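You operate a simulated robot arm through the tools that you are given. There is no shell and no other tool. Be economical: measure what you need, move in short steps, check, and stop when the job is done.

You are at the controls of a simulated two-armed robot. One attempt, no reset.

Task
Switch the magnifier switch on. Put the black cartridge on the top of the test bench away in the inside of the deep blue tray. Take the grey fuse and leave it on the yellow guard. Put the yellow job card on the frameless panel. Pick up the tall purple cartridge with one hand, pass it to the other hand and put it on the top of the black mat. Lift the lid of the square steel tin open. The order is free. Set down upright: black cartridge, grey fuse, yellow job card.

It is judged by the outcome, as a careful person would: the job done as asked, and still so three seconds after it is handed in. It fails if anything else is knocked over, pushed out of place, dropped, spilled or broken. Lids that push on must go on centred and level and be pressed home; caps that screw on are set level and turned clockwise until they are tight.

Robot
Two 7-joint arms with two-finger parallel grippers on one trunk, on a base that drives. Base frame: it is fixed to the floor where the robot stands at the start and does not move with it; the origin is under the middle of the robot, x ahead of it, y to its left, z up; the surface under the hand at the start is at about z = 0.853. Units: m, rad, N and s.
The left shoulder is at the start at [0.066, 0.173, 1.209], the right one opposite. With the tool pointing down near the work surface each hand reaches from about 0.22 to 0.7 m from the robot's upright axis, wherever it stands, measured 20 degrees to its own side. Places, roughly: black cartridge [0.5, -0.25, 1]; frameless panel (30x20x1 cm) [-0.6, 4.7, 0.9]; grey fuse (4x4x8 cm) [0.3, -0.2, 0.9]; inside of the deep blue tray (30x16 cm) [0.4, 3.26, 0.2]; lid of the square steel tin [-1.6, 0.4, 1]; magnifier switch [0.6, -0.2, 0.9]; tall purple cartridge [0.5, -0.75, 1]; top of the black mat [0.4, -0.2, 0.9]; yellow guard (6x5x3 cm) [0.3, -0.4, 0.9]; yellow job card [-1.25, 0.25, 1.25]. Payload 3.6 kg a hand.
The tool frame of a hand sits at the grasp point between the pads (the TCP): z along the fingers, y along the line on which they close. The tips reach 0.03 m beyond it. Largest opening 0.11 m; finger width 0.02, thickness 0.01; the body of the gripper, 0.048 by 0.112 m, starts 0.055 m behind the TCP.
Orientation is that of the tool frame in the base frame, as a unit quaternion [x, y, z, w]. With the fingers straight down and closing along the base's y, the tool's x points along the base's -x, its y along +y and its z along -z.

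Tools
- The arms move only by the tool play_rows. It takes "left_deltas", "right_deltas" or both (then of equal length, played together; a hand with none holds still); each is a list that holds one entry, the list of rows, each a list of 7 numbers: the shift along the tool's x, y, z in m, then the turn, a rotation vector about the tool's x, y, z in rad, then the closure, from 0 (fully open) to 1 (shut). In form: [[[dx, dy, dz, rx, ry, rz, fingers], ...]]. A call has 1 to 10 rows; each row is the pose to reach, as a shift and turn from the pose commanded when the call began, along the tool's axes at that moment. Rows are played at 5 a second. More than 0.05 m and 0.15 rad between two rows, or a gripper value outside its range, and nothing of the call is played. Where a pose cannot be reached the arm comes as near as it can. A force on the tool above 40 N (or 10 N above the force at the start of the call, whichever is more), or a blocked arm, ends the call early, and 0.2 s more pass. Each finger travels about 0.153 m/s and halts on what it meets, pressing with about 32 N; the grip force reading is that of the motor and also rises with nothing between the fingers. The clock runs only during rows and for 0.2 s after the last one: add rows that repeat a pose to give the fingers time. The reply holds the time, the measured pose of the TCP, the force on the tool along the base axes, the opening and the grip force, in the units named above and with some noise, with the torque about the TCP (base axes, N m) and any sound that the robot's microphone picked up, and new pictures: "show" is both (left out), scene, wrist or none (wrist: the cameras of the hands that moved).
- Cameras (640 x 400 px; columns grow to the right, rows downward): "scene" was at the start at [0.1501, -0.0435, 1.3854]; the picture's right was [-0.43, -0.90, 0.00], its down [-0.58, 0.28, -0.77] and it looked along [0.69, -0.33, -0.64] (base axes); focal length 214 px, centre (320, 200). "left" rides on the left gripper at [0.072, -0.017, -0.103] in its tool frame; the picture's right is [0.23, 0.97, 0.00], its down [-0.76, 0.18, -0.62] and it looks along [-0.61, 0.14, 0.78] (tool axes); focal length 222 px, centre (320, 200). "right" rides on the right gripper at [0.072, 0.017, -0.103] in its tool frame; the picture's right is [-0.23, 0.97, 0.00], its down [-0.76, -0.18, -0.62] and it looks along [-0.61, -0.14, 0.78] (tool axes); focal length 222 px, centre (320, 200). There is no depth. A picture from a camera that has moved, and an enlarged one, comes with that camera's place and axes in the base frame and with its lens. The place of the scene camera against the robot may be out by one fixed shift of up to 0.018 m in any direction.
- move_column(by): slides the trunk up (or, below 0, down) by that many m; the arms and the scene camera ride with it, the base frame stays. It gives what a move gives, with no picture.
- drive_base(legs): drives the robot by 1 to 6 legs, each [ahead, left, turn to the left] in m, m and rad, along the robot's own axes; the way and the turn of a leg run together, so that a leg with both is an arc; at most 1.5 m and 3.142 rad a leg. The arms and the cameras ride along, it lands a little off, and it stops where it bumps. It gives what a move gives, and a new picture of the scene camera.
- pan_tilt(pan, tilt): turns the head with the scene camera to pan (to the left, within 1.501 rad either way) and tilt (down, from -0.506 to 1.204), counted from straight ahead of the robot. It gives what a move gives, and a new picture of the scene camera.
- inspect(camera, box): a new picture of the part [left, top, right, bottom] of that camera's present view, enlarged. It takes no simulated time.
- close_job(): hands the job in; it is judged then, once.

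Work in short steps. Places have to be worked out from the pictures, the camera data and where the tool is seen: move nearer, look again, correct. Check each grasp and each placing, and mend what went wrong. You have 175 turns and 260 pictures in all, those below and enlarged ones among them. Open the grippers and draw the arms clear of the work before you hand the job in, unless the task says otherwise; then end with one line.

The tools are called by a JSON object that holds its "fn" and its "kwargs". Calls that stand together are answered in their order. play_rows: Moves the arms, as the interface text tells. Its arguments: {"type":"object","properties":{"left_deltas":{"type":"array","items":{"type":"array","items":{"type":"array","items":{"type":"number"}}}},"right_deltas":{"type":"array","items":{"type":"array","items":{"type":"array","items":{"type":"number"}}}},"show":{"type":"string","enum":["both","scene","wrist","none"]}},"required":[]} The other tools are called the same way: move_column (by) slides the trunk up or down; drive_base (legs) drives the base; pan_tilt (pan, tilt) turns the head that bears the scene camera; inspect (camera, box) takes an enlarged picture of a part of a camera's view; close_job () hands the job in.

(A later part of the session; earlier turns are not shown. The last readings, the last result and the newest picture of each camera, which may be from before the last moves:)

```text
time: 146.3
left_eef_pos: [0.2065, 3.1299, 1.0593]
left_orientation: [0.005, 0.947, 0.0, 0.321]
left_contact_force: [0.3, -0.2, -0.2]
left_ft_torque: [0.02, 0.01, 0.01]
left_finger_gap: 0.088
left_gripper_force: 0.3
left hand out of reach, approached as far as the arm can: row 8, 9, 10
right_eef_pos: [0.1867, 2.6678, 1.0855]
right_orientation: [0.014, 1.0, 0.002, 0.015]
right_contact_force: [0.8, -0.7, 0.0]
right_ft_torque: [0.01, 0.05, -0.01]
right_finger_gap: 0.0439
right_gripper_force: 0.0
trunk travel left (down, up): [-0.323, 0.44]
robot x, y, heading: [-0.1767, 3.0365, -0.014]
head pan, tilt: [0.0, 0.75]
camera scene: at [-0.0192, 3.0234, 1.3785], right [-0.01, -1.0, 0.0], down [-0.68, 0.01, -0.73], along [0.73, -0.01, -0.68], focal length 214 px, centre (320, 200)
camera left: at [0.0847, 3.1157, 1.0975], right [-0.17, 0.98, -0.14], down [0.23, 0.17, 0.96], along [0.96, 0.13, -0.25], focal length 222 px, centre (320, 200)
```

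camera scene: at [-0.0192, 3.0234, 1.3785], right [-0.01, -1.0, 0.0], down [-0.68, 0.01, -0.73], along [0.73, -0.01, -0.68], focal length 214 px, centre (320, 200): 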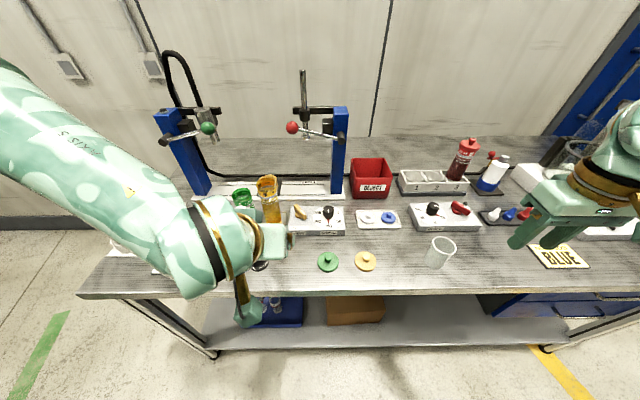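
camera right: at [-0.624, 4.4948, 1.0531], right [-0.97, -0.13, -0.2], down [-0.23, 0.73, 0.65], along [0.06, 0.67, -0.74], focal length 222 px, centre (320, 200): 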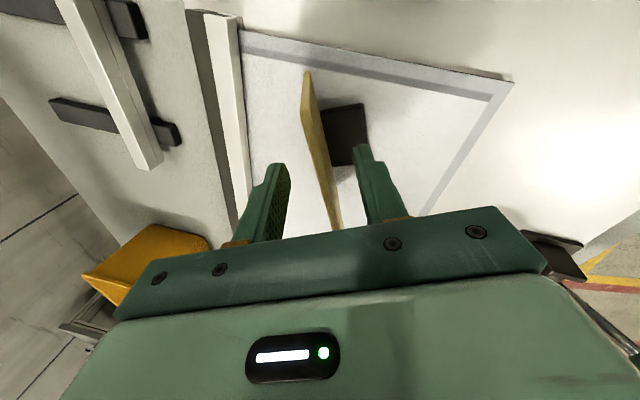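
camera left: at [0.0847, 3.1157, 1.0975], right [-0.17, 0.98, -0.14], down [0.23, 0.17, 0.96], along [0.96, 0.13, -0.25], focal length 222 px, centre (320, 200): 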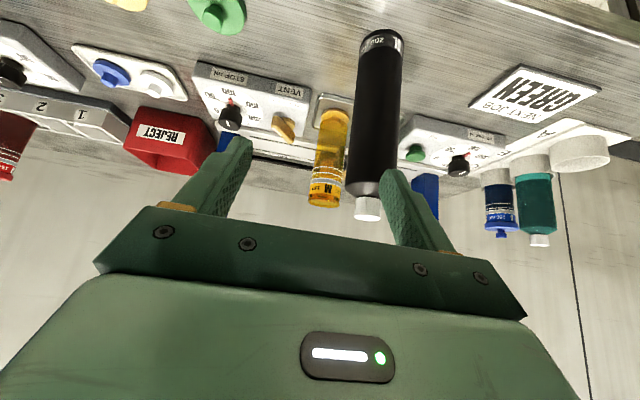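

Bottle stands fine. I need a little more room, so I back the base 0.12 m, then line up the pitched hand in front of the bottle.

{"fn": "drive_base", "kwargs": {"legs": [[-0.12, 0, 0]]}}

{"fn": "play_rows", "kwargs": {"left_deltas": [[[-0.008, 0.015, 0.037, 0, -0.06, 0, 0.1], [-0.015, 0.03, 0.074, 0, -0.12, 0, 0.1], [-0.023, 0.045, 0.111, 0, -0.125, 0, 0.1], [-0.03, 0.059, 0.1477, 0, -0.125, 0, 0.1], [-0.03, 0.059, 0.1477, 0, -0.125, 0, 0.1]]]}}

```text
time: 147.5
left_eef_pos: [0.0828, 3.1321, 1.06]
left_orientation: [0.006, 0.947, 0.0, 0.321]
left_contact_force: [-0.1, 0.4, 0.6]
left_ft_torque: [0.03, 0.0, 0.01]
left_finger_gap: 0.0878
left_gripper_force: 0.2
right_eef_pos: [0.0612, 2.6705, 1.0872]
right_orientation: [0.015, 1.0, 0.0, 0.017]
right_contact_force: [-0.2, 0.3, -0.9]
right_ft_torque: [0.01, 0.01, 0.0]
right_finger_gap: 0.044
right_gripper_force: 0.0
trunk travel left (down, up): [-0.323, 0.44]
robot x, y, heading: [-0.2983, 3.0367, -0.013]
head pan, tilt: [0.0, 0.75]
camera scene: at [-0.1437, 3.0266, 1.379], right [-0.02, -1.0, 0.0], down [-0.68, 0.01, -0.73], along [0.73, -0.01, -0.68], focal length 214 px, centre (320, 200)
```

scene: 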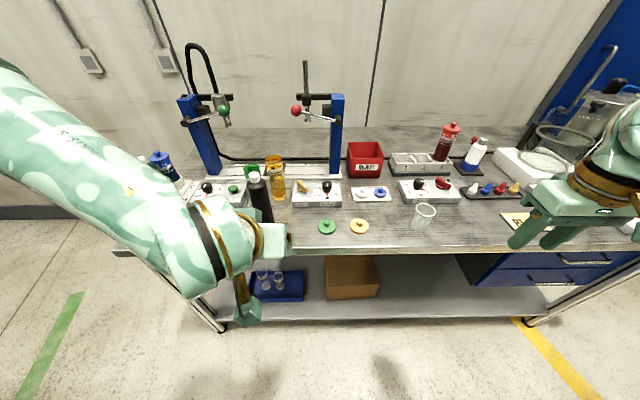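

```text
time: 148.7
left_eef_pos: [0.2005, 3.1906, 0.9607]
left_orientation: [0.006, 0.925, 0.0, 0.38]
left_contact_force: [1.0, 0.0, 0.1]
left_ft_torque: [0.0, 0.0, 0.03]
left_finger_gap: 0.0988
left_gripper_force: 0.1
right_eef_pos: [0.0642, 2.6698, 1.0867]
right_orientation: [0.015, 1.0, 0.0, 0.016]
right_contact_force: [-0.3, 0.3, -0.6]
right_ft_torque: [0.02, 0.01, -0.02]
right_finger_gap: 0.0441
right_gripper_force: 0.1
trunk travel left (down, up): [-0.323, 0.44]
robot x, y, heading: [-0.2953, 3.0374, -0.018]
head pan, tilt: [0.0, 0.75]
camera scene: at [-0.1426, 3.0262, 1.3789], right [-0.02, -1.0, 0.0], down [-0.68, 0.01, -0.73], along [0.73, -0.01, -0.68], focal length 214 px, centre (320, 200)
camera left: at [0.0759, 3.1759, 0.9844], right [-0.15, 0.98, -0.16], down [0.11, 0.17, 0.98], along [0.98, 0.13, -0.13], focal length 222 px, centre (320, 200)
```

scene: 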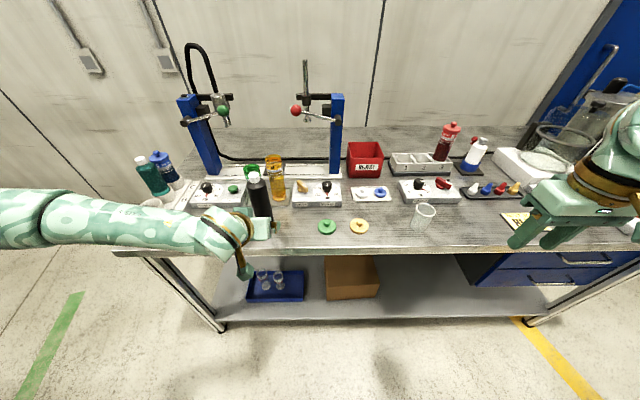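
left: 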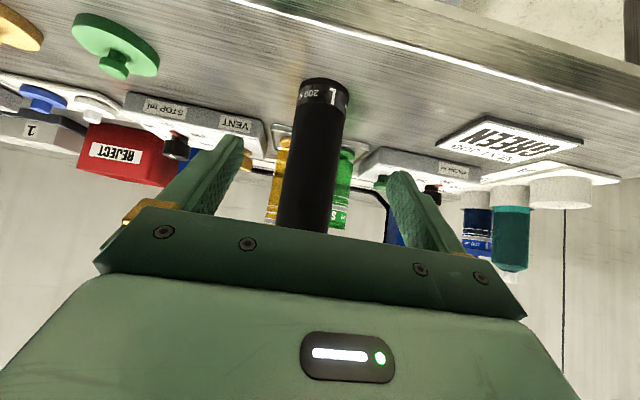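

The 45° pitch would bring the palm into the bottle's upper part, so I flatten to about 30° below horizontal, then advance around the bottle.

{"fn": "play_rows", "kwargs": {"left_deltas": [[[0, 0, 0, 0, -0.13, 0, 0.1], [0, 0, 0, 0, -0.265, 0, 0.1], [-0.016, -0.001, 0.025, 0, -0.265, 0, 0.1], [-0.033, -0.001, 0.051, 0, -0.265, 0, 0.1], [-0.049, -0.001, 0.0764, 0, -0.265, 0, 0.1], [-0.049, -0.001, 0.0764, 0, -0.265, 0, 0.1]]]}}

```text
time: 150.1
left_eef_pos: [0.2865, 3.1883, 0.9417]
left_orientation: [0.005, 0.867, -0.001, 0.499]
left_contact_force: [0.6, 0.0, 0.4]
left_ft_torque: [0.03, 0.01, -0.01]
left_finger_gap: 0.099
left_gripper_force: 0.1
right_eef_pos: [0.0631, 2.6704, 1.0863]
right_orientation: [0.015, 1.0, 0.0, 0.016]
right_contact_force: [-1.1, 0.0, -0.5]
right_ft_torque: [0.0, -0.02, 0.01]
right_finger_gap: 0.0438
right_gripper_force: 0.1
trunk travel left (down, up): [-0.323, 0.44]
robot x, y, heading: [-0.2984, 3.0351, -0.017]
head pan, tilt: [0.0, 0.75]
camera scene: at [-0.1426, 3.0267, 1.3789], right [-0.02, -1.0, 0.0], down [-0.68, 0.01, -0.73], along [0.73, -0.01, -0.68], focal length 214 px, centre (320, 200)
camera left: at [0.1605, 3.174, 0.9315], right [-0.1, 0.98, -0.19], down [-0.15, 0.18, 0.97], along [0.98, 0.13, 0.13], focal length 222 px, centre (320, 200)
```

scene: 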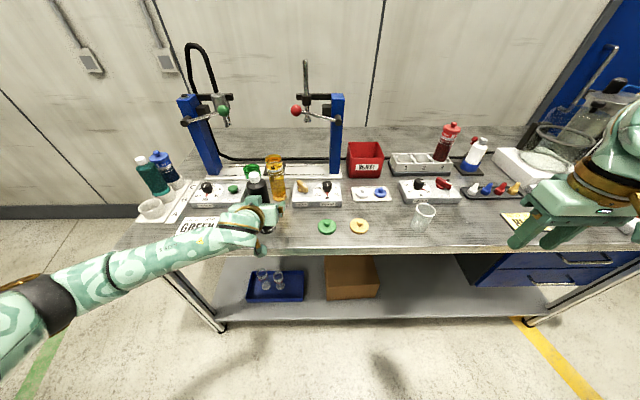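
left: 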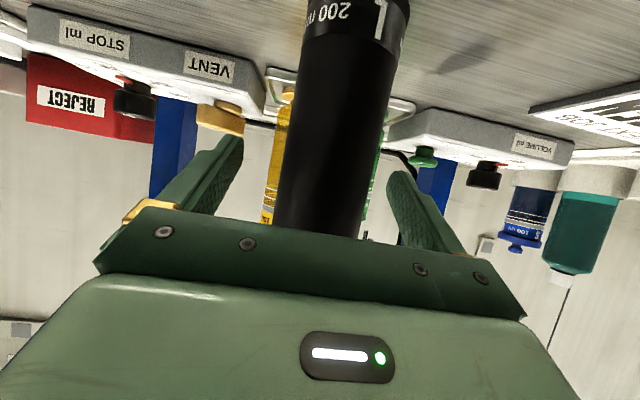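

Bottle is centred between the fingers. I close and lift slightly.

{"fn": "play_rows", "kwargs": {"left_deltas": [[[0, 0, 0, 0, 0, 0, 0.4], [0, 0, 0, 0, 0, 0, 0.7], [0, 0, 0, 0, 0, 0, 0.7], [-0.026, 0, -0.015, 0, 0, 0, 0.7], [-0.052, 0, -0.03, 0, 0, 0, 0.7]]]}}

```text
time: 151.3
left_eef_pos: [0.2859, 3.1865, 1.0009]
left_orientation: [0.005, 0.867, -0.001, 0.498]
left_contact_force: [-0.7, 0.4, -2.6]
left_ft_torque: [0.0, -0.01, 0.01]
left_finger_gap: 0.0494
left_gripper_force: 31.7
right_eef_pos: [0.0641, 2.6694, 1.0871]
right_orientation: [0.015, 1.0, 0.0, 0.016]
right_contact_force: [0.8, -0.3, 0.0]
right_ft_torque: [-0.01, 0.0, 0.0]
right_finger_gap: 0.044
right_gripper_force: 0.1
trunk travel left (down, up): [-0.323, 0.44]
robot x, y, heading: [-0.297, 3.0358, -0.019]
head pan, tilt: [0.0, 0.75]
camera scene: at [-0.1421, 3.0266, 1.3788], right [-0.02, -1.0, 0.0], down [-0.68, 0.01, -0.73], along [0.73, -0.01, -0.68], focal length 214 px, centre (320, 200)
camera left: at [0.16, 3.1733, 0.9907], right [-0.1, 0.98, -0.19], down [-0.15, 0.18, 0.97], along [0.98, 0.13, 0.13], focal length 222 px, centre (320, 200)
```

scene: 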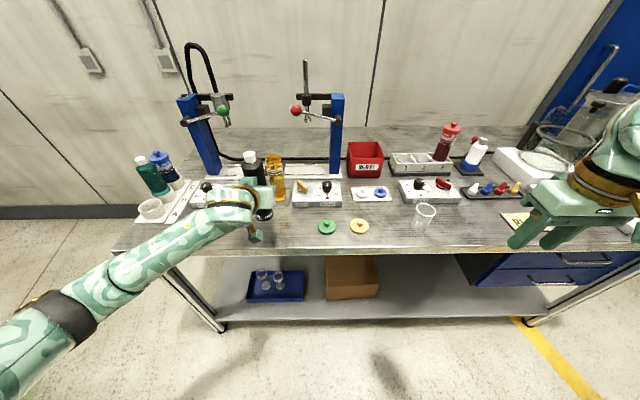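
left: 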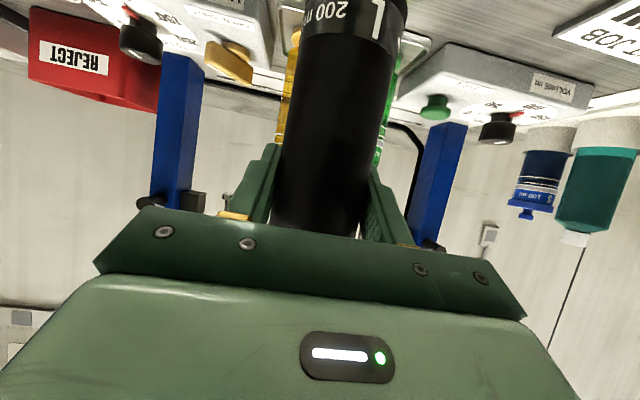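

The bottle is held at 30°, still upright. I back out from the bench and raise the right arm so it will clear the bench top when the trunk goes down.

{"fn": "drive_base", "kwargs": {"legs": [[-0.4, 0, 0.015]]}}

{"fn": "play_rows", "kwargs": {"right_deltas": [[[0, 0, -0.05, 0, 0, 0, 0.6], [0, 0, -0.1, 0, 0, 0, 0.6], [0, 0, -0.15, 0, 0, 0, 0.6], [0, 0, -0.2, 0, 0, 0, 0.6], [0, 0, -0.25, 0, 0, 0, 0.6], [0, 0, -0.3, 0, 0, 0, 0.6]]], "show": "none"}}

{"fn": "move_column", "kwargs": {"by": -0.32}}

```text
time: 153.8
left_eef_pos: [-0.1157, 3.1964, 1.0024]
left_orientation: [0.003, 0.867, 0.0, 0.499]
left_contact_force: [-0.9, 0.3, -3.5]
left_ft_torque: [0.02, 0.01, 0.0]
left_finger_gap: 0.0494
left_gripper_force: 32.0
right_eef_pos: [-0.3339, 2.6764, 1.086]
right_orientation: [0.012, 1.0, 0.001, 0.017]
right_contact_force: [-0.7, 0.1, 1.1]
right_ft_torque: [-0.02, -0.05, -0.04]
right_finger_gap: 0.0442
right_gripper_force: 0.0
trunk travel left (down, up): [-0.323, 0.44]
robot x, y, heading: [-0.7006, 3.0408, -0.01]
head pan, tilt: [0.0, 0.75]
camera scene: at [-0.543, 3.033, 1.3789], right [-0.01, -1.0, 0.0], down [-0.68, 0.01, -0.73], along [0.73, -0.01, -0.68], focal length 214 px, centre (320, 200)
```

scene: 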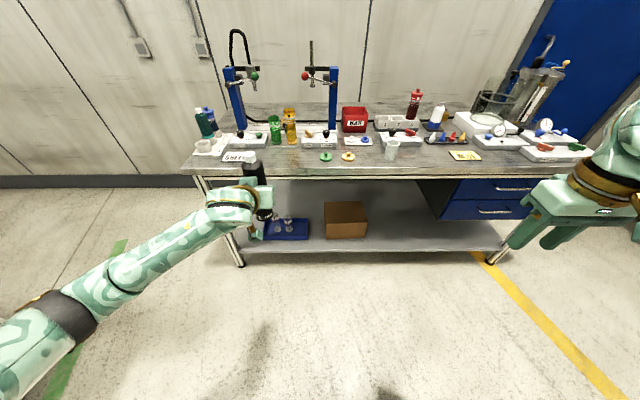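

```text
time: 155.2
left_eef_pos: [-0.1139, 3.1969, 1.0007]
left_orientation: [0.003, 0.867, 0.0, 0.499]
left_contact_force: [0.2, -0.5, -2.3]
left_ft_torque: [-0.04, -0.02, 0.0]
left_finger_gap: 0.0492
left_gripper_force: 32.6
right_eef_pos: [-0.3378, 2.6773, 1.227]
right_orientation: [0.013, 1.0, 0.0, 0.016]
right_contact_force: [0.0, 0.1, 0.2]
right_ft_torque: [0.0, 0.0, -0.03]
right_finger_gap: 0.044
right_gripper_force: 0.1
right hand out of reach, approached as far as the arm can: row 3, 4, 5, 6
trunk travel left (down, up): [-0.323, 0.44]
robot x, y, heading: [-0.6963, 3.0412, -0.01]
head pan, tilt: [0.0, 0.75]
```

```text
time: 158.4
left_eef_pos: [-0.1157, 3.1975, 0.6808]
left_orientation: [0.003, 0.867, 0.0, 0.498]
left_contact_force: [0.3, -0.4, -2.5]
left_ft_torque: [0.0, -0.04, 0.01]
left_finger_gap: 0.0492
left_gripper_force: 31.9
right_eef_pos: [-0.2364, 2.6714, 0.8102]
right_orientation: [0.012, 0.989, -0.001, -0.144]
right_contact_force: [0.5, 0.1, -0.9]
right_ft_torque: [-0.04, -0.04, 0.01]
right_finger_gap: 0.0439
right_gripper_force: 0.1
trunk travel left (down, up): [-0.003, 0.76]
robot x, y, heading: [-0.7008, 3.0402, -0.01]
head pan, tilt: [0.0, 0.75]
```

The right hand ended up pitched after the column move. I straighten it and pull it in, and turn the base right 0.5 rad so the right side stays clear of the bench.

{"fn": "play_rows", "kwargs": {"right_deltas": [[[0.03, 0, 0, 0, -0.1, 0, 0.6], [0.06, 0, 0, 0, -0.2, 0, 0.6], [0.09, 0, 0, 0, -0.29, 0, 0.6], [0.12, 0, 0, 0, -0.29, 0, 0.6]]], "show": "none"}}

{"fn": "drive_base", "kwargs": {"legs": [[0, 0, -0.5]]}}

{"fn": "play_rows", "kwargs": {"left_deltas": [[[0.03, 0, 0.018, -0.1, 0, -0.06, 0.7], [0.06, 0, 0.035, -0.2, 0, -0.12, 0.7], [0.095, 0, 0.055, -0.3, 0, -0.18, 0.7], [0.13, 0, 0.075, -0.4, 0, -0.235, 0.7], [0.17, 0, 0.095, -0.433, 0, -0.25, 0.7], [0.21, 0, 0.115, -0.433, 0, -0.25, 0.7], [0.245, 0, 0.14, -0.433, 0, -0.25, 0.7], [0.277, 0, 0.16, -0.433, 0, -0.25, 0.7], [0.277, 0, 0.16, -0.433, 0, -0.25, 0.7]]]}}

```text
time: 159.4
left_eef_pos: [-0.1162, 3.1968, 0.6802]
left_orientation: [0.002, 0.867, 0.0, 0.499]
left_contact_force: [0.4, -0.2, -2.5]
left_ft_torque: [-0.02, -0.03, -0.02]
left_finger_gap: 0.0489
left_gripper_force: 31.6
right_eef_pos: [-0.3506, 2.6747, 0.8448]
right_orientation: [0.012, 1.0, -0.002, 0.001]
right_contact_force: [-0.9, 0.2, -0.4]
right_ft_torque: [0.03, -0.01, 0.02]
right_finger_gap: 0.0441
right_gripper_force: 0.0
trunk travel left (down, up): [-0.003, 0.76]
robot x, y, heading: [-0.6958, 3.0399, -0.014]
head pan, tilt: [0.0, 0.75]
```

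```text
time: 161.2
left_eef_pos: [-0.1124, 2.8944, 0.6803]
left_orientation: [0.219, 0.839, -0.124, 0.483]
left_contact_force: [0.3, -0.2, -3.1]
left_ft_torque: [-0.03, 0.0, 0.01]
left_finger_gap: 0.0491
left_gripper_force: 32.0
right_eef_pos: [-0.5725, 2.5495, 0.844]
right_orientation: [0.263, 0.965, -0.004, 0.0]
right_contact_force: [0.2, 0.2, 0.6]
right_ft_torque: [0.03, 0.0, 0.01]
right_finger_gap: 0.0441
right_gripper_force: 0.0
trunk travel left (down, up): [-0.003, 0.76]
robot x, y, heading: [-0.6946, 3.0426, -0.517]
head pan, tilt: [0.0, 0.75]
camera scene: at [-0.4077, 2.8715, 1.0409], right [-0.49, -0.87, 0.0], down [-0.59, 0.34, -0.73], along [0.64, -0.36, -0.68], focal length 214 px, centre (320, 200)
```

scene: 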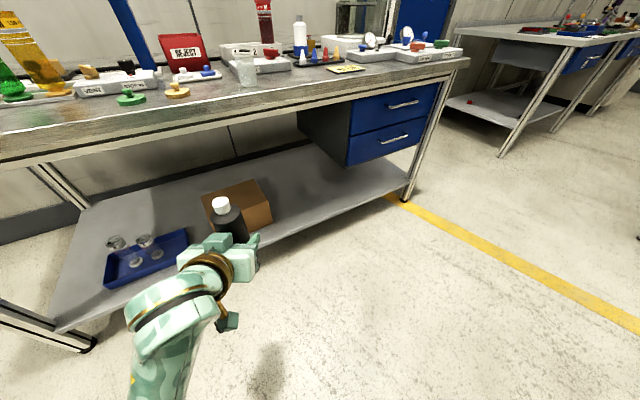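

```text
time: 162.3
left_eef_pos: [-0.0787, 2.9385, 0.5231]
left_orientation: [0.08, 0.829, 0.05, 0.551]
left_contact_force: [0.1, -0.7, -3.0]
left_ft_torque: [0.01, -0.02, 0.03]
left_finger_gap: 0.049
left_gripper_force: 31.8
right_eef_pos: [-0.5714, 2.5494, 0.8441]
right_orientation: [0.262, 0.965, -0.002, 0.0]
right_contact_force: [-1.3, 0.2, -0.3]
right_ft_torque: [0.02, -0.05, -0.03]
right_finger_gap: 0.0437
right_gripper_force: 0.0
trunk travel left (down, up): [-0.003, 0.76]
robot x, y, heading: [-0.6965, 3.0413, -0.516]
head pan, tilt: [0.0, 0.75]
stopped in row 5 (left hand): the arm was blocked; the commanded pose is now the measured one
camera scene: at [-0.4076, 2.8717, 1.041], right [-0.49, -0.87, 0.0], down [-0.59, 0.34, -0.73], along [0.64, -0.36, -0.68], focal length 214 px, centre (320, 200)
camera left: at [-0.203, 2.9369, 0.4955], right [-0.01, 1.0, -0.04], down [-0.27, 0.03, 0.96], along [0.96, 0.02, 0.27], focal length 222 px, centre (320, 200)
```

scene: 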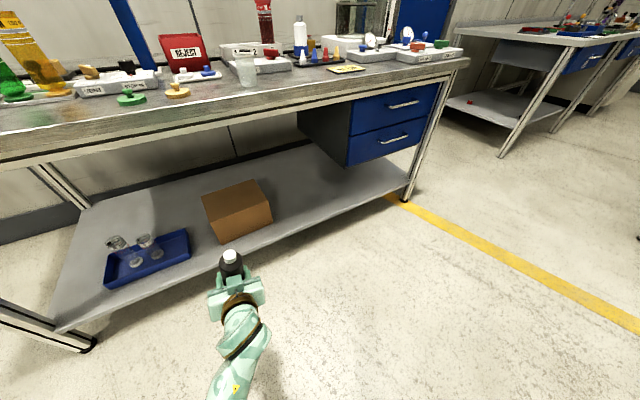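
left: 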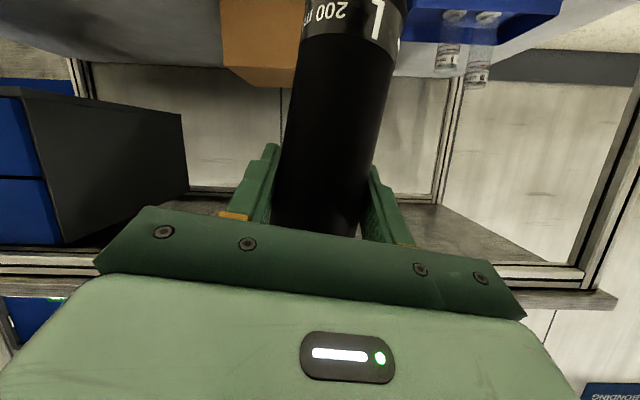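

The arm got blocked (posture limit) and the bottle is tilted about 12°. I undo that: raise slightly and rotate back to the original upright orientation.

{"fn": "play_rows", "kwargs": {"left_deltas": [[[-0.022, 0.004, -0.01, 0.11, 0.02, 0.01, 0.7], [-0.045, 0.008, -0.019, 0.23, 0.042, 0.022, 0.7], [-0.068, 0.013, -0.029, 0.345, 0.062, 0.033, 0.7], [-0.09, 0.017, -0.039, 0.457, 0.083, 0.044, 0.7], [-0.09, 0.017, -0.039, 0.457, 0.083, 0.044, 0.7]]], "show": "none"}}

{"fn": "drive_base", "kwargs": {"legs": [[0, 0, 0.5]]}}

```text
time: 163.5
left_eef_pos: [-0.0783, 2.9385, 0.6212]
left_orientation: [0.217, 0.84, -0.126, 0.48]
left_contact_force: [0.2, 0.4, -3.1]
left_ft_torque: [-0.01, -0.01, 0.01]
left_finger_gap: 0.0492
left_gripper_force: 31.7
right_eef_pos: [-0.5714, 2.5509, 0.8445]
right_orientation: [0.262, 0.965, -0.002, 0.0]
right_contact_force: [-0.2, -0.3, 0.5]
right_ft_torque: [0.01, 0.03, -0.01]
right_finger_gap: 0.044
right_gripper_force: 0.0
trunk travel left (down, up): [-0.003, 0.76]
robot x, y, heading: [-0.6995, 3.0421, -0.509]
head pan, tilt: [0.0, 0.75]
```

```text
time: 165.3
left_eef_pos: [-0.1037, 3.2453, 0.6208]
left_orientation: [0.003, 0.868, -0.004, 0.497]
left_contact_force: [-0.1, 0.2, -2.7]
left_ft_torque: [-0.02, 0.03, 0.0]
left_finger_gap: 0.0495
left_gripper_force: 31.7
right_eef_pos: [-0.3521, 2.6705, 0.845]
right_orientation: [0.017, 1.0, -0.002, 0.001]
right_contact_force: [-0.3, -0.5, -0.2]
right_ft_torque: [-0.01, 0.04, 0.03]
right_finger_gap: 0.044
right_gripper_force: 0.1
trunk travel left (down, up): [-0.003, 0.76]
robot x, y, heading: [-0.7018, 3.0434, -0.019]
head pan, tilt: [0.0, 0.75]
camera scene: at [-0.3646, 3.0285, 1.0409], right [-0.02, -1.0, 0.0], down [-0.68, 0.01, -0.73], along [0.73, -0.01, -0.68], focal length 214 px, centre (320, 200)
```

scene: 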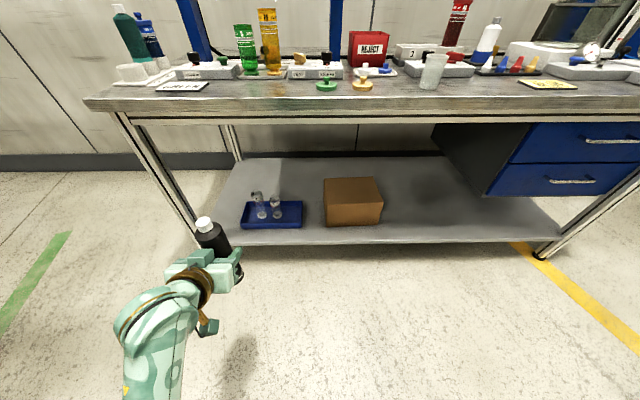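

Upright again. I lower the hand straight down without yaw.

{"fn": "play_rows", "kwargs": {"left_deltas": [[[0.035, 0, 0.02, 0, 0, 0, 0.7], [0.069, 0, 0.04, 0, 0, 0, 0.7], [0.104, 0, 0.061, 0, 0, 0, 0.7], [0.138, 0, 0.081, 0, 0, 0, 0.7], [0.173, 0, 0.101, 0, 0, 0, 0.7], [0.207, 0, 0.121, 0, 0, 0, 0.7], [0.207, 0, 0.121, 0, 0, 0, 0.7]]], "show": "scene"}}

```text
time: 166.9
left_eef_pos: [-0.1028, 3.2424, 0.3818]
left_orientation: [0.003, 0.868, -0.003, 0.497]
left_contact_force: [-0.4, 0.0, -2.7]
left_ft_torque: [-0.03, 0.04, 0.01]
left_finger_gap: 0.0493
left_gripper_force: 32.2
right_eef_pos: [-0.3528, 2.6702, 0.8446]
right_orientation: [0.016, 1.0, -0.003, 0.001]
right_contact_force: [-0.5, -0.7, 0.2]
right_ft_torque: [0.03, -0.01, -0.01]
right_finger_gap: 0.0438
right_gripper_force: 0.0
trunk travel left (down, up): [-0.003, 0.76]
robot x, y, heading: [-0.7004, 3.0395, -0.017]
head pan, tilt: [0.0, 0.75]
camera scene: at [-0.3646, 3.0285, 1.041], right [-0.02, -1.0, 0.0], down [-0.68, 0.01, -0.73], along [0.73, -0.01, -0.68], focal length 214 px, centre (320, 200)
```

scene: 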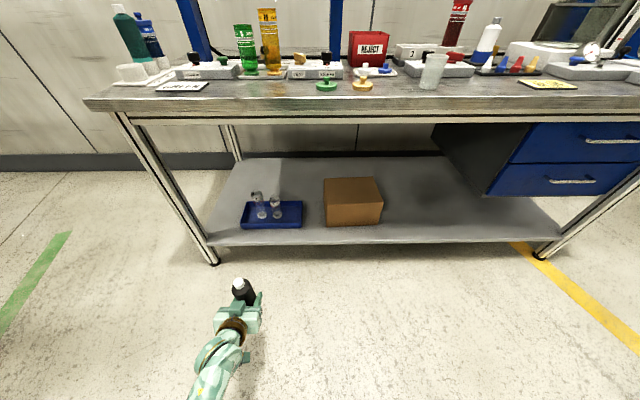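

Works well: the bottle bottom is at about 0.295. I pull the right hand in and check the tray at closer zoom before driving in.

{"fn": "play_rows", "kwargs": {"right_deltas": [[[0.03, 0, 0, 0, 0, 0, 0.6], [0.06, 0, 0, 0, 0, 0, 0.6]]], "show": "none"}}

{"fn": "inspect", "kwargs": {"camera": "scene", "box": [220, 175, 348, 255]}}

```text
time: 167.5
left_eef_pos: [-0.1042, 3.244, 0.3824]
left_orientation: [0.002, 0.868, -0.003, 0.497]
left_contact_force: [0.2, -0.2, -2.3]
left_ft_torque: [0.01, -0.03, -0.01]
left_finger_gap: 0.0495
left_gripper_force: 31.9
right_eef_pos: [-0.3864, 2.6485, 0.8453]
right_orientation: [0.016, 1.0, -0.003, -0.001]
right_contact_force: [-0.7, 0.9, 0.9]
right_ft_torque: [-0.03, 0.02, 0.02]
right_finger_gap: 0.044
right_gripper_force: 0.1
right hand out of reach, approached as far as the arm can: row 1, 2
trunk travel left (down, up): [-0.003, 0.76]
robot x, y, heading: [-0.7013, 3.0404, -0.015]
head pan, tilt: [0.0, 0.75]
```

```text
5.00 times, centred on (284, 215) of scene
camera zoom: at [-0.3645, 3.0287, 1.0409], right [-0.02, -1.0, 0.0], down [-0.68, 0.01, -0.73], along [0.73, -0.01, -0.68], focal length 1072 px, centre (500, 125)
```

zoom: 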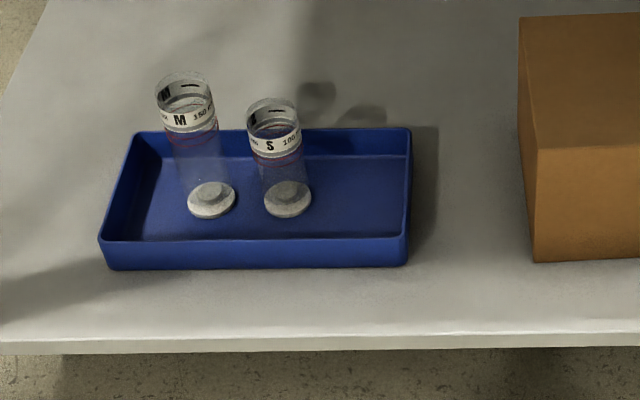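

Tray inside spans y≈3.12–3.42 with jars at y 3.25 and 3.33, so the free spot is around (0.41, 3.158). I shift right and drive in, with the bottle above the rim.

{"fn": "drive_base", "kwargs": {"legs": [[0, -0.08, 0.01], [0.45, 0, 0]]}}

{"fn": "inspect", "kwargs": {"camera": "left", "box": [0, 0, 640, 400]}}

```text
time: 170.8
left_eef_pos: [0.323, 3.1685, 0.3816]
left_orientation: [-0.002, 0.867, -0.001, 0.498]
left_contact_force: [-0.5, -0.5, -2.5]
left_ft_torque: [0.0, -0.04, -0.03]
left_finger_gap: 0.0496
left_gripper_force: 32.2
right_eef_pos: [0.0451, 2.5692, 0.8444]
right_orientation: [0.011, 1.0, -0.002, 0.0]
right_contact_force: [0.0, 0.3, -0.8]
right_ft_torque: [0.0, 0.02, 0.02]
right_finger_gap: 0.0439
right_gripper_force: 0.1
trunk travel left (down, up): [-0.003, 0.76]
robot x, y, heading: [-0.2742, 2.9603, -0.009]
head pan, tilt: [0.0, 0.75]
camera scene: at [0.0627, 2.9507, 1.0409], right [-0.01, -1.0, 0.0], down [-0.68, 0.0, -0.73], along [0.73, 0.0, -0.68], focal length 214 px, centre (320, 200)
```

scene: 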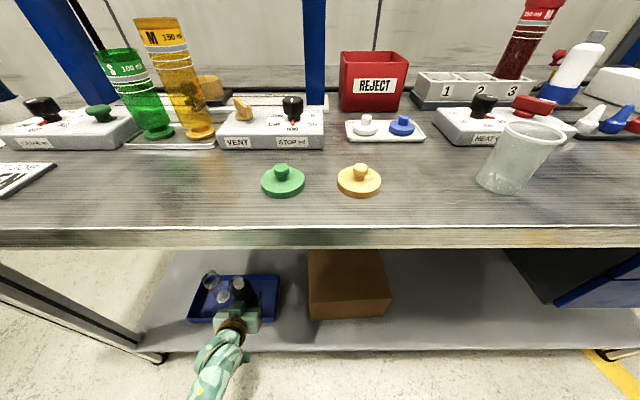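

```text
1.00 times, centred on (320, 200) of left (not enlarged: the box is as wide or as high as the picture)
camera zoom: at [0.1958, 3.1524, 0.3719], right [-0.12, 0.97, -0.2], down [-0.15, 0.18, 0.97], along [0.98, 0.15, 0.13], focal length 222 px, centre (320, 200)
```

zoom: 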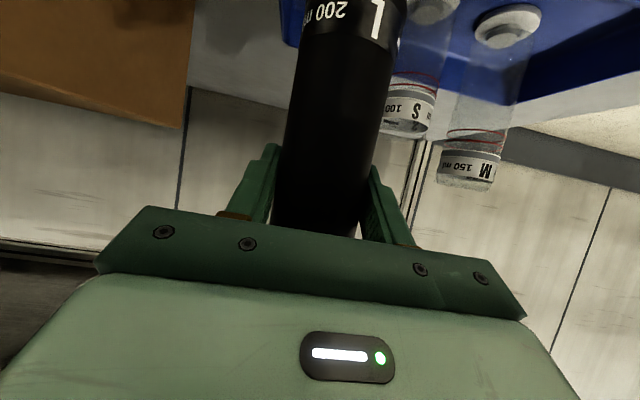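

Wrist camera refines things: tray right inner wall at y≈3.14, near jar at y≈3.26. I aim for y≈3.178 and extend forward to x≈0.412.

{"fn": "play_rows", "kwargs": {"left_deltas": [[[-0.015, 0.005, 0.026, 0, 0, 0, 0.7], [-0.03, 0.009, 0.051, 0, 0, 0, 0.7], [-0.0448, 0.0095, 0.0769, 0, 0, 0, 0.7], [-0.0448, 0.0095, 0.0769, 0, 0, 0, 0.7]]]}}

{"fn": "inspect", "kwargs": {"camera": "scene", "box": [160, 250, 320, 350]}}

```text
time: 171.8
left_eef_pos: [0.4098, 3.1782, 0.3813]
left_orientation: [-0.003, 0.868, 0.0, 0.497]
left_contact_force: [-0.1, -0.8, -2.9]
left_ft_torque: [-0.02, -0.02, 0.01]
left_finger_gap: 0.0495
left_gripper_force: 31.9
right_eef_pos: [0.045, 2.5711, 0.8448]
right_orientation: [0.011, 1.0, -0.002, -0.001]
right_contact_force: [0.8, 0.6, 0.2]
right_ft_torque: [0.02, 0.01, 0.0]
right_finger_gap: 0.0438
right_gripper_force: 0.0
trunk travel left (down, up): [-0.003, 0.76]
robot x, y, heading: [-0.2721, 2.9572, -0.003]
head pan, tilt: [0.0, 0.75]
camera scene: at [0.0627, 2.9507, 1.0409], right [-0.01, -1.0, 0.0], down [-0.68, 0.0, -0.73], along [0.73, 0.0, -0.68], focal length 214 px, centre (320, 200)
camera left: at [0.2834, 3.1617, 0.3717], right [-0.12, 0.97, -0.2], down [-0.15, 0.18, 0.97], along [0.98, 0.15, 0.13], focal length 222 px, centre (320, 200)
```

scene: 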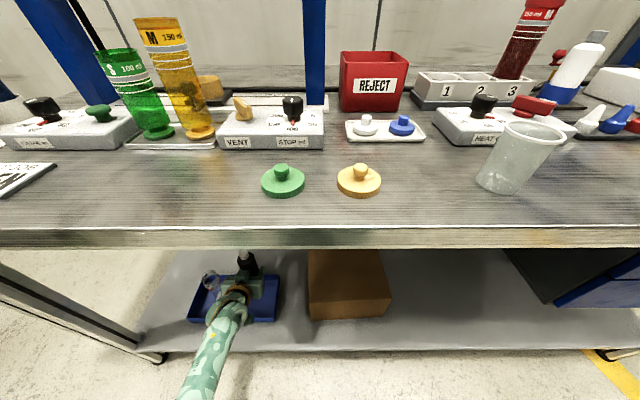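
left: 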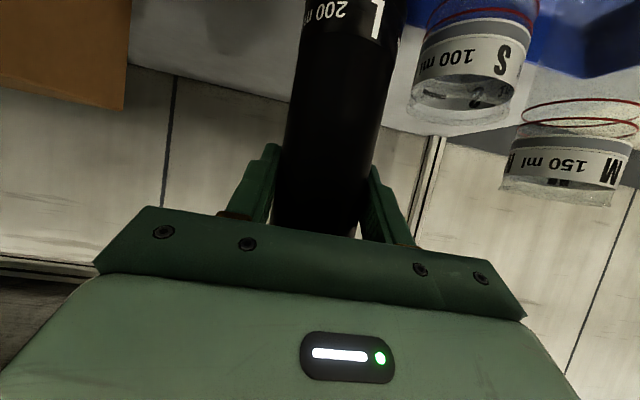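

```text
4.00 times, centred on (240, 300) of scene
camera zoom: at [0.0627, 2.9507, 1.0409], right [-0.01, -1.0, 0.0], down [-0.68, 0.0, -0.73], along [0.73, 0.0, -0.68], focal length 858 px, centre (640, -200)
```

zoom: 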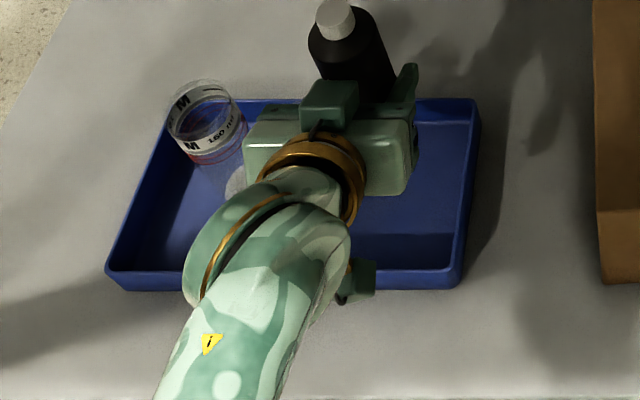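

The jar is close on the left, so I shift 5 mm right and lower to just above the tray floor.

{"fn": "play_rows", "kwargs": {"left_deltas": [[[0, -0.005, 0, 0, 0, 0, 0.7], [0.03, -0.005, 0.0176, 0, 0, 0, 0.7], [0.056, -0.005, 0.0327, 0, 0, 0, 0.7], [0.0648, -0.005, 0.0377, 0, 0, 0, 0.7], [0.0648, -0.005, 0.0377, 0, 0, 0, 0.7]]], "show": "wrist"}}

```text
time: 173.0
left_eef_pos: [0.4093, 3.1718, 0.3066]
left_orientation: [-0.002, 0.868, 0.0, 0.497]
left_contact_force: [-0.2, 0.0, -2.7]
left_ft_torque: [0.01, 0.0, 0.03]
left_finger_gap: 0.0494
left_gripper_force: 31.9
right_eef_pos: [0.0452, 2.5699, 0.845]
right_orientation: [0.011, 1.0, -0.002, 0.0]
right_contact_force: [0.5, -0.6, 0.4]
right_ft_torque: [-0.02, -0.02, -0.01]
right_finger_gap: 0.0442
right_gripper_force: 0.1
trunk travel left (down, up): [-0.003, 0.76]
robot x, y, heading: [-0.2698, 2.9587, -0.003]
head pan, tilt: [0.0, 0.75]
camera left: at [0.2835, 3.156, 0.2965], right [-0.12, 0.97, -0.2], down [-0.15, 0.18, 0.97], along [0.98, 0.15, 0.13], focal length 222 px, centre (320, 200)
```

left: 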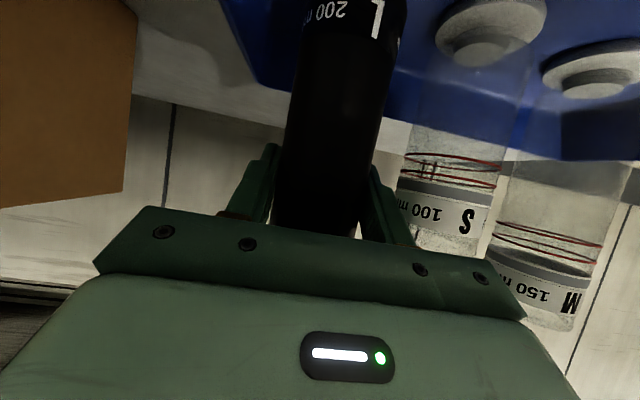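

There is about 3 cm margin to the right wall, so I shift 8 mm further right and lower to contact.

{"fn": "play_rows", "kwargs": {"left_deltas": [[[0, -0.008, 0, 0, 0, 0, 0.7], [0.0069, -0.008, 0.004, 0, 0, 0, 0.7], [0.0104, -0.008, 0.006, 0, 0, 0, 0.7]]], "show": "none"}}

{"fn": "play_rows", "kwargs": {"left_deltas": [[[0.0035, 0, 0.002, 0, 0, 0, 0.7], [0.0052, 0, 0.003, 0, 0, 0, 0.7]]], "show": "none"}}

```text
time: 173.8
left_eef_pos: [0.4095, 3.1634, 0.2932]
left_orientation: [-0.003, 0.868, 0.0, 0.497]
left_contact_force: [0.7, -0.2, -4.2]
left_ft_torque: [0.01, -0.01, 0.03]
left_finger_gap: 0.0498
left_gripper_force: 31.6
right_eef_pos: [0.0466, 2.5708, 0.8449]
right_orientation: [0.011, 1.0, -0.003, 0.001]
right_contact_force: [-0.1, 0.4, 0.7]
right_ft_torque: [-0.02, -0.01, 0.03]
right_finger_gap: 0.0438
right_gripper_force: 0.1
trunk travel left (down, up): [-0.003, 0.76]
robot x, y, heading: [-0.2713, 2.963, -0.006]
head pan, tilt: [0.0, 0.75]
```

```text
time: 174.4
left_eef_pos: [0.4116, 3.1649, 0.2914]
left_orientation: [-0.003, 0.867, 0.0, 0.499]
left_contact_force: [-4.0, -1.3, 12.4]
left_ft_torque: [0.2, 0.15, 0.08]
left_finger_gap: 0.0493
left_gripper_force: 31.8
right_eef_pos: [0.0444, 2.5701, 0.8461]
right_orientation: [0.01, 1.0, -0.002, 0.001]
right_contact_force: [0.3, 0.5, 0.2]
right_ft_torque: [-0.01, -0.01, 0.03]
right_finger_gap: 0.0441
right_gripper_force: 0.0
trunk travel left (down, up): [-0.003, 0.76]
robot x, y, heading: [-0.2717, 2.9571, -0.002]
head pan, tilt: [0.0, 0.75]
```

On the tray floor. I open moderately and withdraw straight back.

{"fn": "play_rows", "kwargs": {"left_deltas": [[[0, 0, 0, 0, 0, 0, 0.5], [0, 0, 0, 0, 0, 0, 0.37], [0, 0, 0, 0, 0, 0, 0.37], [0.015, 0, -0.026, 0, 0, 0, 0.37], [0.03, 0, -0.052, 0, 0, 0, 0.37], [0.05, 0, -0.086, 0, 0, 0, 0.37], [0.065, 0, -0.112, 0, 0, 0, 0.37]]]}}

{"fn": "inspect", "kwargs": {"camera": "scene", "box": [160, 240, 320, 340]}}

```text
time: 176.0
left_eef_pos: [0.2824, 3.1646, 0.2898]
left_orientation: [-0.003, 0.867, 0.0, 0.498]
left_contact_force: [0.6, -0.1, -0.4]
left_ft_torque: [-0.02, -0.01, 0.01]
left_finger_gap: 0.0693
left_gripper_force: 0.1
right_eef_pos: [0.0442, 2.5696, 0.8445]
right_orientation: [0.01, 1.0, -0.001, 0.001]
right_contact_force: [-0.4, -0.4, -0.5]
right_ft_torque: [-0.02, 0.0, 0.01]
right_finger_gap: 0.0442
right_gripper_force: 0.1
trunk travel left (down, up): [-0.003, 0.76]
robot x, y, heading: [-0.2717, 2.9598, -0.007]
head pan, tilt: [0.0, 0.75]
camera scene: at [0.0624, 2.9505, 1.0411], right [-0.01, -1.0, 0.0], down [-0.68, 0.0, -0.73], along [0.73, 0.0, -0.68], focal length 214 px, centre (320, 200)
camera left: at [0.1565, 3.1478, 0.2795], right [-0.12, 0.97, -0.2], down [-0.15, 0.18, 0.97], along [0.98, 0.15, 0.13], focal length 222 px, centre (320, 200)
```

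scene: 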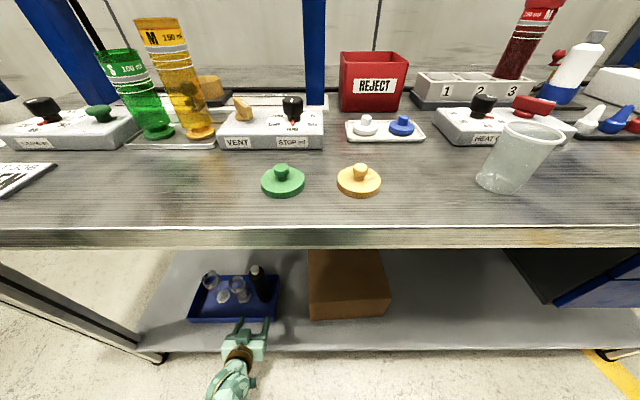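
left: 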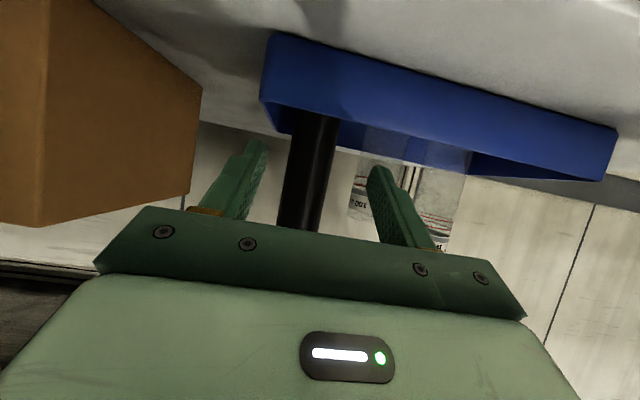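

```text
4.00 times, centred on (240, 290) of scene
camera zoom: at [0.0624, 2.9505, 1.0411], right [-0.01, -1.0, 0.0], down [-0.68, 0.0, -0.73], along [0.73, 0.0, -0.68], focal length 858 px, centre (640, -160)
```

zoom: 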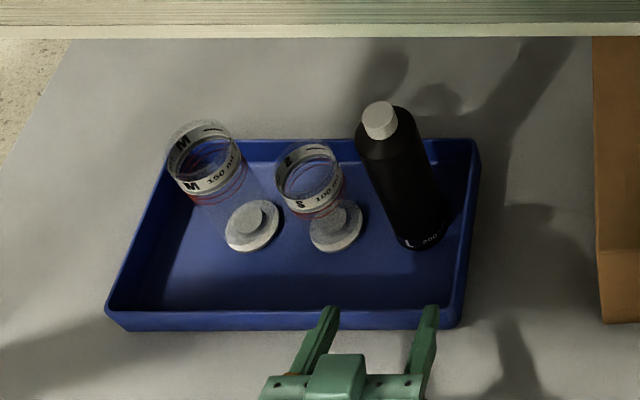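

The bottle stands upright in the tray. Next the tin: I back off, raise the trunk and return the left hand to a vertical carry pose.

{"fn": "drive_base", "kwargs": {"legs": [[-0.55, 0, 0]]}}

{"fn": "move_column", "kwargs": {"by": 0.45}}

{"fn": "play_rows", "kwargs": {"left_deltas": [[[-0.04, 0, -0.023, 0, 0.14, 0, 0.3], [-0.08, 0, -0.046, 0, 0.28, 0, 0.2], [-0.12, 0, -0.069, 0, 0.42, 0, 0.2], [-0.155, 0, -0.09, 0, 0.56, 0, 0.2], [-0.19, 0, -0.115, 0, 0.7, 0, 0.2], [-0.21, 0, -0.15, 0, 0.84, 0, 0.2], [-0.23, 0, -0.185, 0, 0.98, 0, 0.2], [-0.25, 0, -0.22, 0, 1.04, 0, 0.2]]], "show": "scene"}}

```text
time: 179.2
left_eef_pos: [-0.2756, 3.1688, 0.289]
left_orientation: [-0.004, 0.868, 0.0, 0.497]
left_contact_force: [0.3, 0.3, 0.5]
left_ft_torque: [0.02, 0.01, 0.0]
left_finger_gap: 0.0692
left_gripper_force: 0.1
right_eef_pos: [-0.5114, 2.5737, 0.844]
right_orientation: [0.008, 1.0, -0.001, 0.0]
right_contact_force: [-0.1, 0.6, 0.0]
right_ft_torque: [0.02, -0.01, 0.0]
right_finger_gap: 0.044
right_gripper_force: 0.0
trunk travel left (down, up): [-0.003, 0.76]
robot x, y, heading: [-0.8321, 2.9633, -0.006]
head pan, tilt: [0.0, 0.75]
camera scene: at [-0.4956, 2.9542, 1.041], right [0.0, -1.0, 0.0], down [-0.68, 0.0, -0.73], along [0.73, 0.0, -0.68], focal length 214 px, centre (320, 200)
```

scene: 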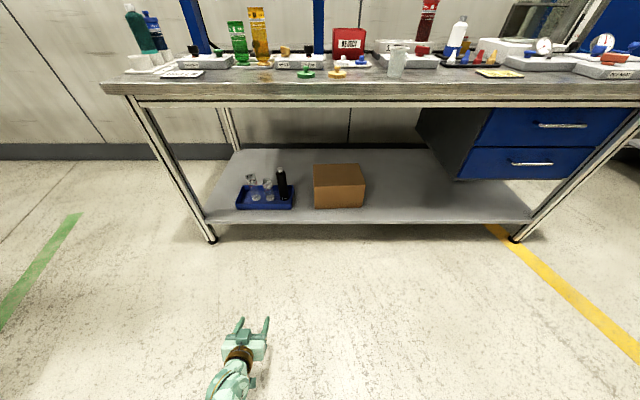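

```text
refused: 0.45 is not a number from -0.4 to 0.4
```

```text
time: 180.3
left_eef_pos: [-0.2774, 3.2227, 0.4978]
left_orientation: [0.013, 0.979, 0.067, 0.193]
left_contact_force: [0.4, 0.4, 0.3]
left_ft_torque: [-0.02, -0.02, -0.03]
left_finger_gap: 0.0878
left_gripper_force: 0.0
right_eef_pos: [-0.5102, 2.5729, 0.8454]
right_orientation: [0.007, 1.0, -0.003, 0.0]
right_contact_force: [0.4, 1.1, 0.0]
right_ft_torque: [-0.03, 0.01, -0.03]
right_finger_gap: 0.0437
right_gripper_force: 0.0
trunk travel left (down, up): [-0.003, 0.76]
robot x, y, heading: [-0.831, 2.9626, -0.006]
head pan, tilt: [0.0, 0.75]
stopped in row 5 (left hand): the arm was blocked; the commanded pose is now the measured one
camera scene: at [-0.4955, 2.9546, 1.041], right [0.0, -1.0, 0.0], down [-0.68, 0.0, -0.73], along [0.73, 0.0, -0.68], focal length 214 px, centre (320, 200)
```

scene: 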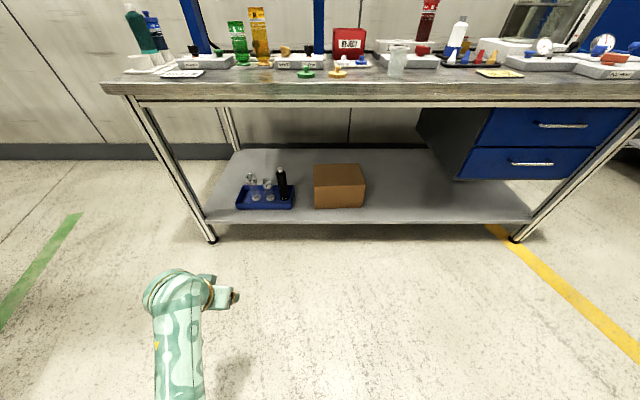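

{"fn": "move_column", "kwargs": {"by": 0.38}}

{"fn": "play_rows", "kwargs": {"left_deltas": [[[-0.015, 0, -0.037, 0, 0, 0, 0.2], [-0.03, 0, -0.074, 0, 0, 0, 0.2], [-0.045, 0, -0.111, 0, 0, 0, 0.2], [-0.06, 0, -0.148, 0, 0, 0, 0.2], [-0.075, 0, -0.185, 0, 0.05, 0, 0.2], [-0.09, 0, -0.222, 0, 0.13, 0, 0.2], [-0.1, 0, -0.259, 0, 0.24, 0, 0.2], [-0.11, 0, -0.296, 0, 0.36, 0, 0.2]]], "show": "scene"}}

```text
time: 184.0
left_eef_pos: [-0.2766, 3.2337, 0.8781]
left_orientation: [0.009, 0.978, 0.078, 0.192]
left_contact_force: [0.5, -0.2, -0.5]
left_ft_torque: [0.0, -0.01, 0.01]
left_finger_gap: 0.0882
left_gripper_force: 0.0
right_eef_pos: [-0.5099, 2.5737, 1.2256]
right_orientation: [0.008, 1.0, -0.001, 0.001]
right_contact_force: [-0.7, -0.6, 0.0]
right_ft_torque: [0.02, 0.02, 0.0]
right_finger_gap: 0.044
right_gripper_force: 0.1
trunk travel left (down, up): [-0.383, 0.38]
robot x, y, heading: [-0.8291, 2.9627, -0.005]
head pan, tilt: [0.0, 0.75]
```

```text
time: 185.8
left_eef_pos: [-0.2416, 3.194, 1.1853]
left_orientation: [-0.001, 0.998, 0.068, 0.013]
left_contact_force: [0.2, 0.2, -0.4]
left_ft_torque: [0.01, 0.02, 0.04]
left_finger_gap: 0.0881
left_gripper_force: 0.0
left hand out of reach, approached as far as the arm can: row 7, 8
right_eef_pos: [-0.5098, 2.574, 1.224]
right_orientation: [0.007, 1.0, -0.002, 0.001]
right_contact_force: [0.8, 0.3, 0.1]
right_ft_torque: [0.0, 0.02, 0.03]
right_finger_gap: 0.0441
right_gripper_force: 0.0
trunk travel left (down, up): [-0.383, 0.38]
robot x, y, heading: [-0.8311, 2.961, -0.003]
head pan, tilt: [0.0, 0.75]
camera scene: at [-0.6942, 2.9542, 1.4397], right [0.0, -1.0, 0.0], down [-0.68, 0.0, -0.73], along [0.73, 0.0, -0.68], focal length 214 px, centre (320, 200)
```

scene: 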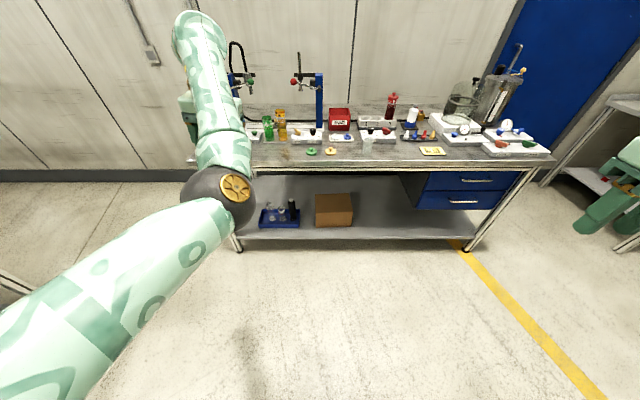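

Now I turn to face −y and look toward the back of the rack, where the tin is.

{"fn": "drive_base", "kwargs": {"legs": [[0, 0, -1.57]]}}

{"fn": "pan_tilt", "kwargs": {"pan": -0.35, "tilt": 0.35}}

```text
time: 190.0
left_eef_pos: [-0.5794, 2.3793, 1.1846]
left_orientation: [0.694, 0.716, 0.04, 0.058]
left_contact_force: [-0.1, -0.1, 0.4]
left_ft_torque: [0.0, 0.04, 0.01]
left_finger_gap: 0.0881
left_gripper_force: 0.0
right_eef_pos: [-1.2095, 2.6315, 1.2258]
right_orientation: [0.702, 0.712, -0.002, -0.001]
right_contact_force: [0.8, 0.8, 0.5]
right_ft_torque: [0.02, 0.02, 0.01]
right_finger_gap: 0.044
right_gripper_force: 0.1
trunk travel left (down, up): [-0.383, 0.38]
robot x, y, heading: [-0.83, 2.9619, -1.541]
head pan, tilt: [0.0, 0.75]
camera scene: at [-0.8225, 2.8227, 1.4396], right [-1.0, -0.03, 0.0], down [-0.02, 0.68, -0.73], along [0.02, -0.73, -0.68], focal length 214 px, centre (320, 200)
```

scene: 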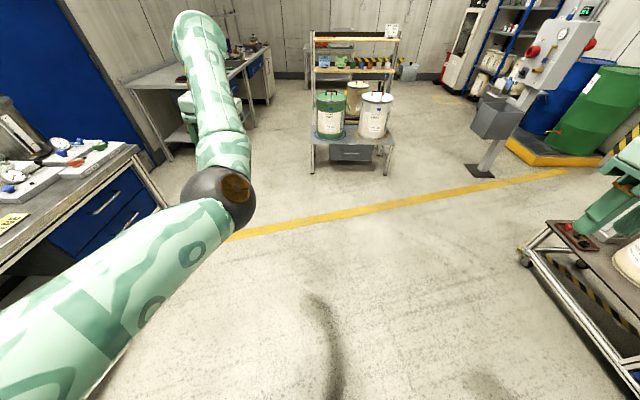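

```text
time: 190.8
left_eef_pos: [-0.5802, 2.3788, 1.1844]
left_orientation: [0.694, 0.716, 0.04, 0.058]
left_contact_force: [0.3, -0.3, 0.1]
left_ft_torque: [-0.02, -0.01, -0.01]
left_finger_gap: 0.0879
left_gripper_force: 0.0
right_eef_pos: [-1.2086, 2.6311, 1.2253]
right_orientation: [0.702, 0.712, -0.002, -0.001]
right_contact_force: [0.1, -0.2, 0.7]
right_ft_torque: [-0.01, 0.02, -0.04]
right_finger_gap: 0.0441
right_gripper_force: 0.1
trunk travel left (down, up): [-0.383, 0.38]
robot x, y, heading: [-0.8269, 2.9602, -1.544]
head pan, tilt: [-0.351, 0.351]
camera scene: at [-0.8541, 2.8172, 1.4752], right [-0.95, 0.32, 0.0], down [0.11, 0.33, -0.94], along [-0.3, -0.89, -0.34], focal length 214 px, centre (320, 200)
```

scene: 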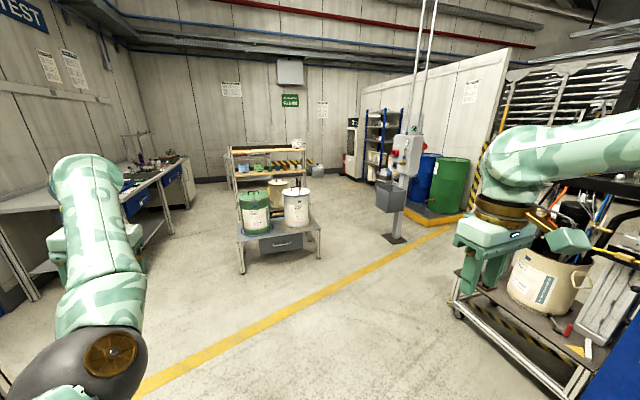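

{"fn": "inspect", "kwargs": {"camera": "scene", "box": [220, 130, 348, 210]}}

```text
5.00 times, centred on (284, 170) of scene
camera zoom: at [-0.8541, 2.8172, 1.4752], right [-0.95, 0.32, 0.0], down [0.11, 0.33, -0.94], along [-0.3, -0.89, -0.34], focal length 1072 px, centre (500, 350)
```

zoom: 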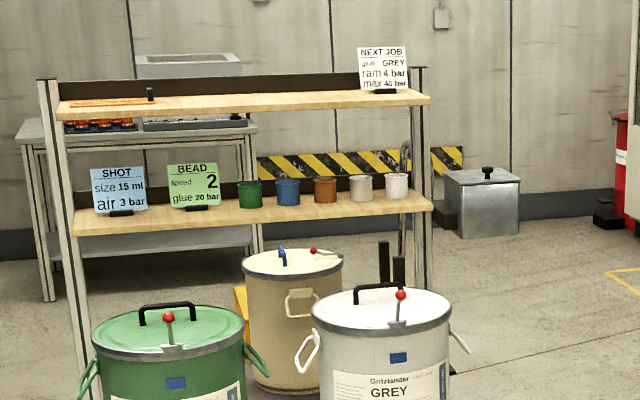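

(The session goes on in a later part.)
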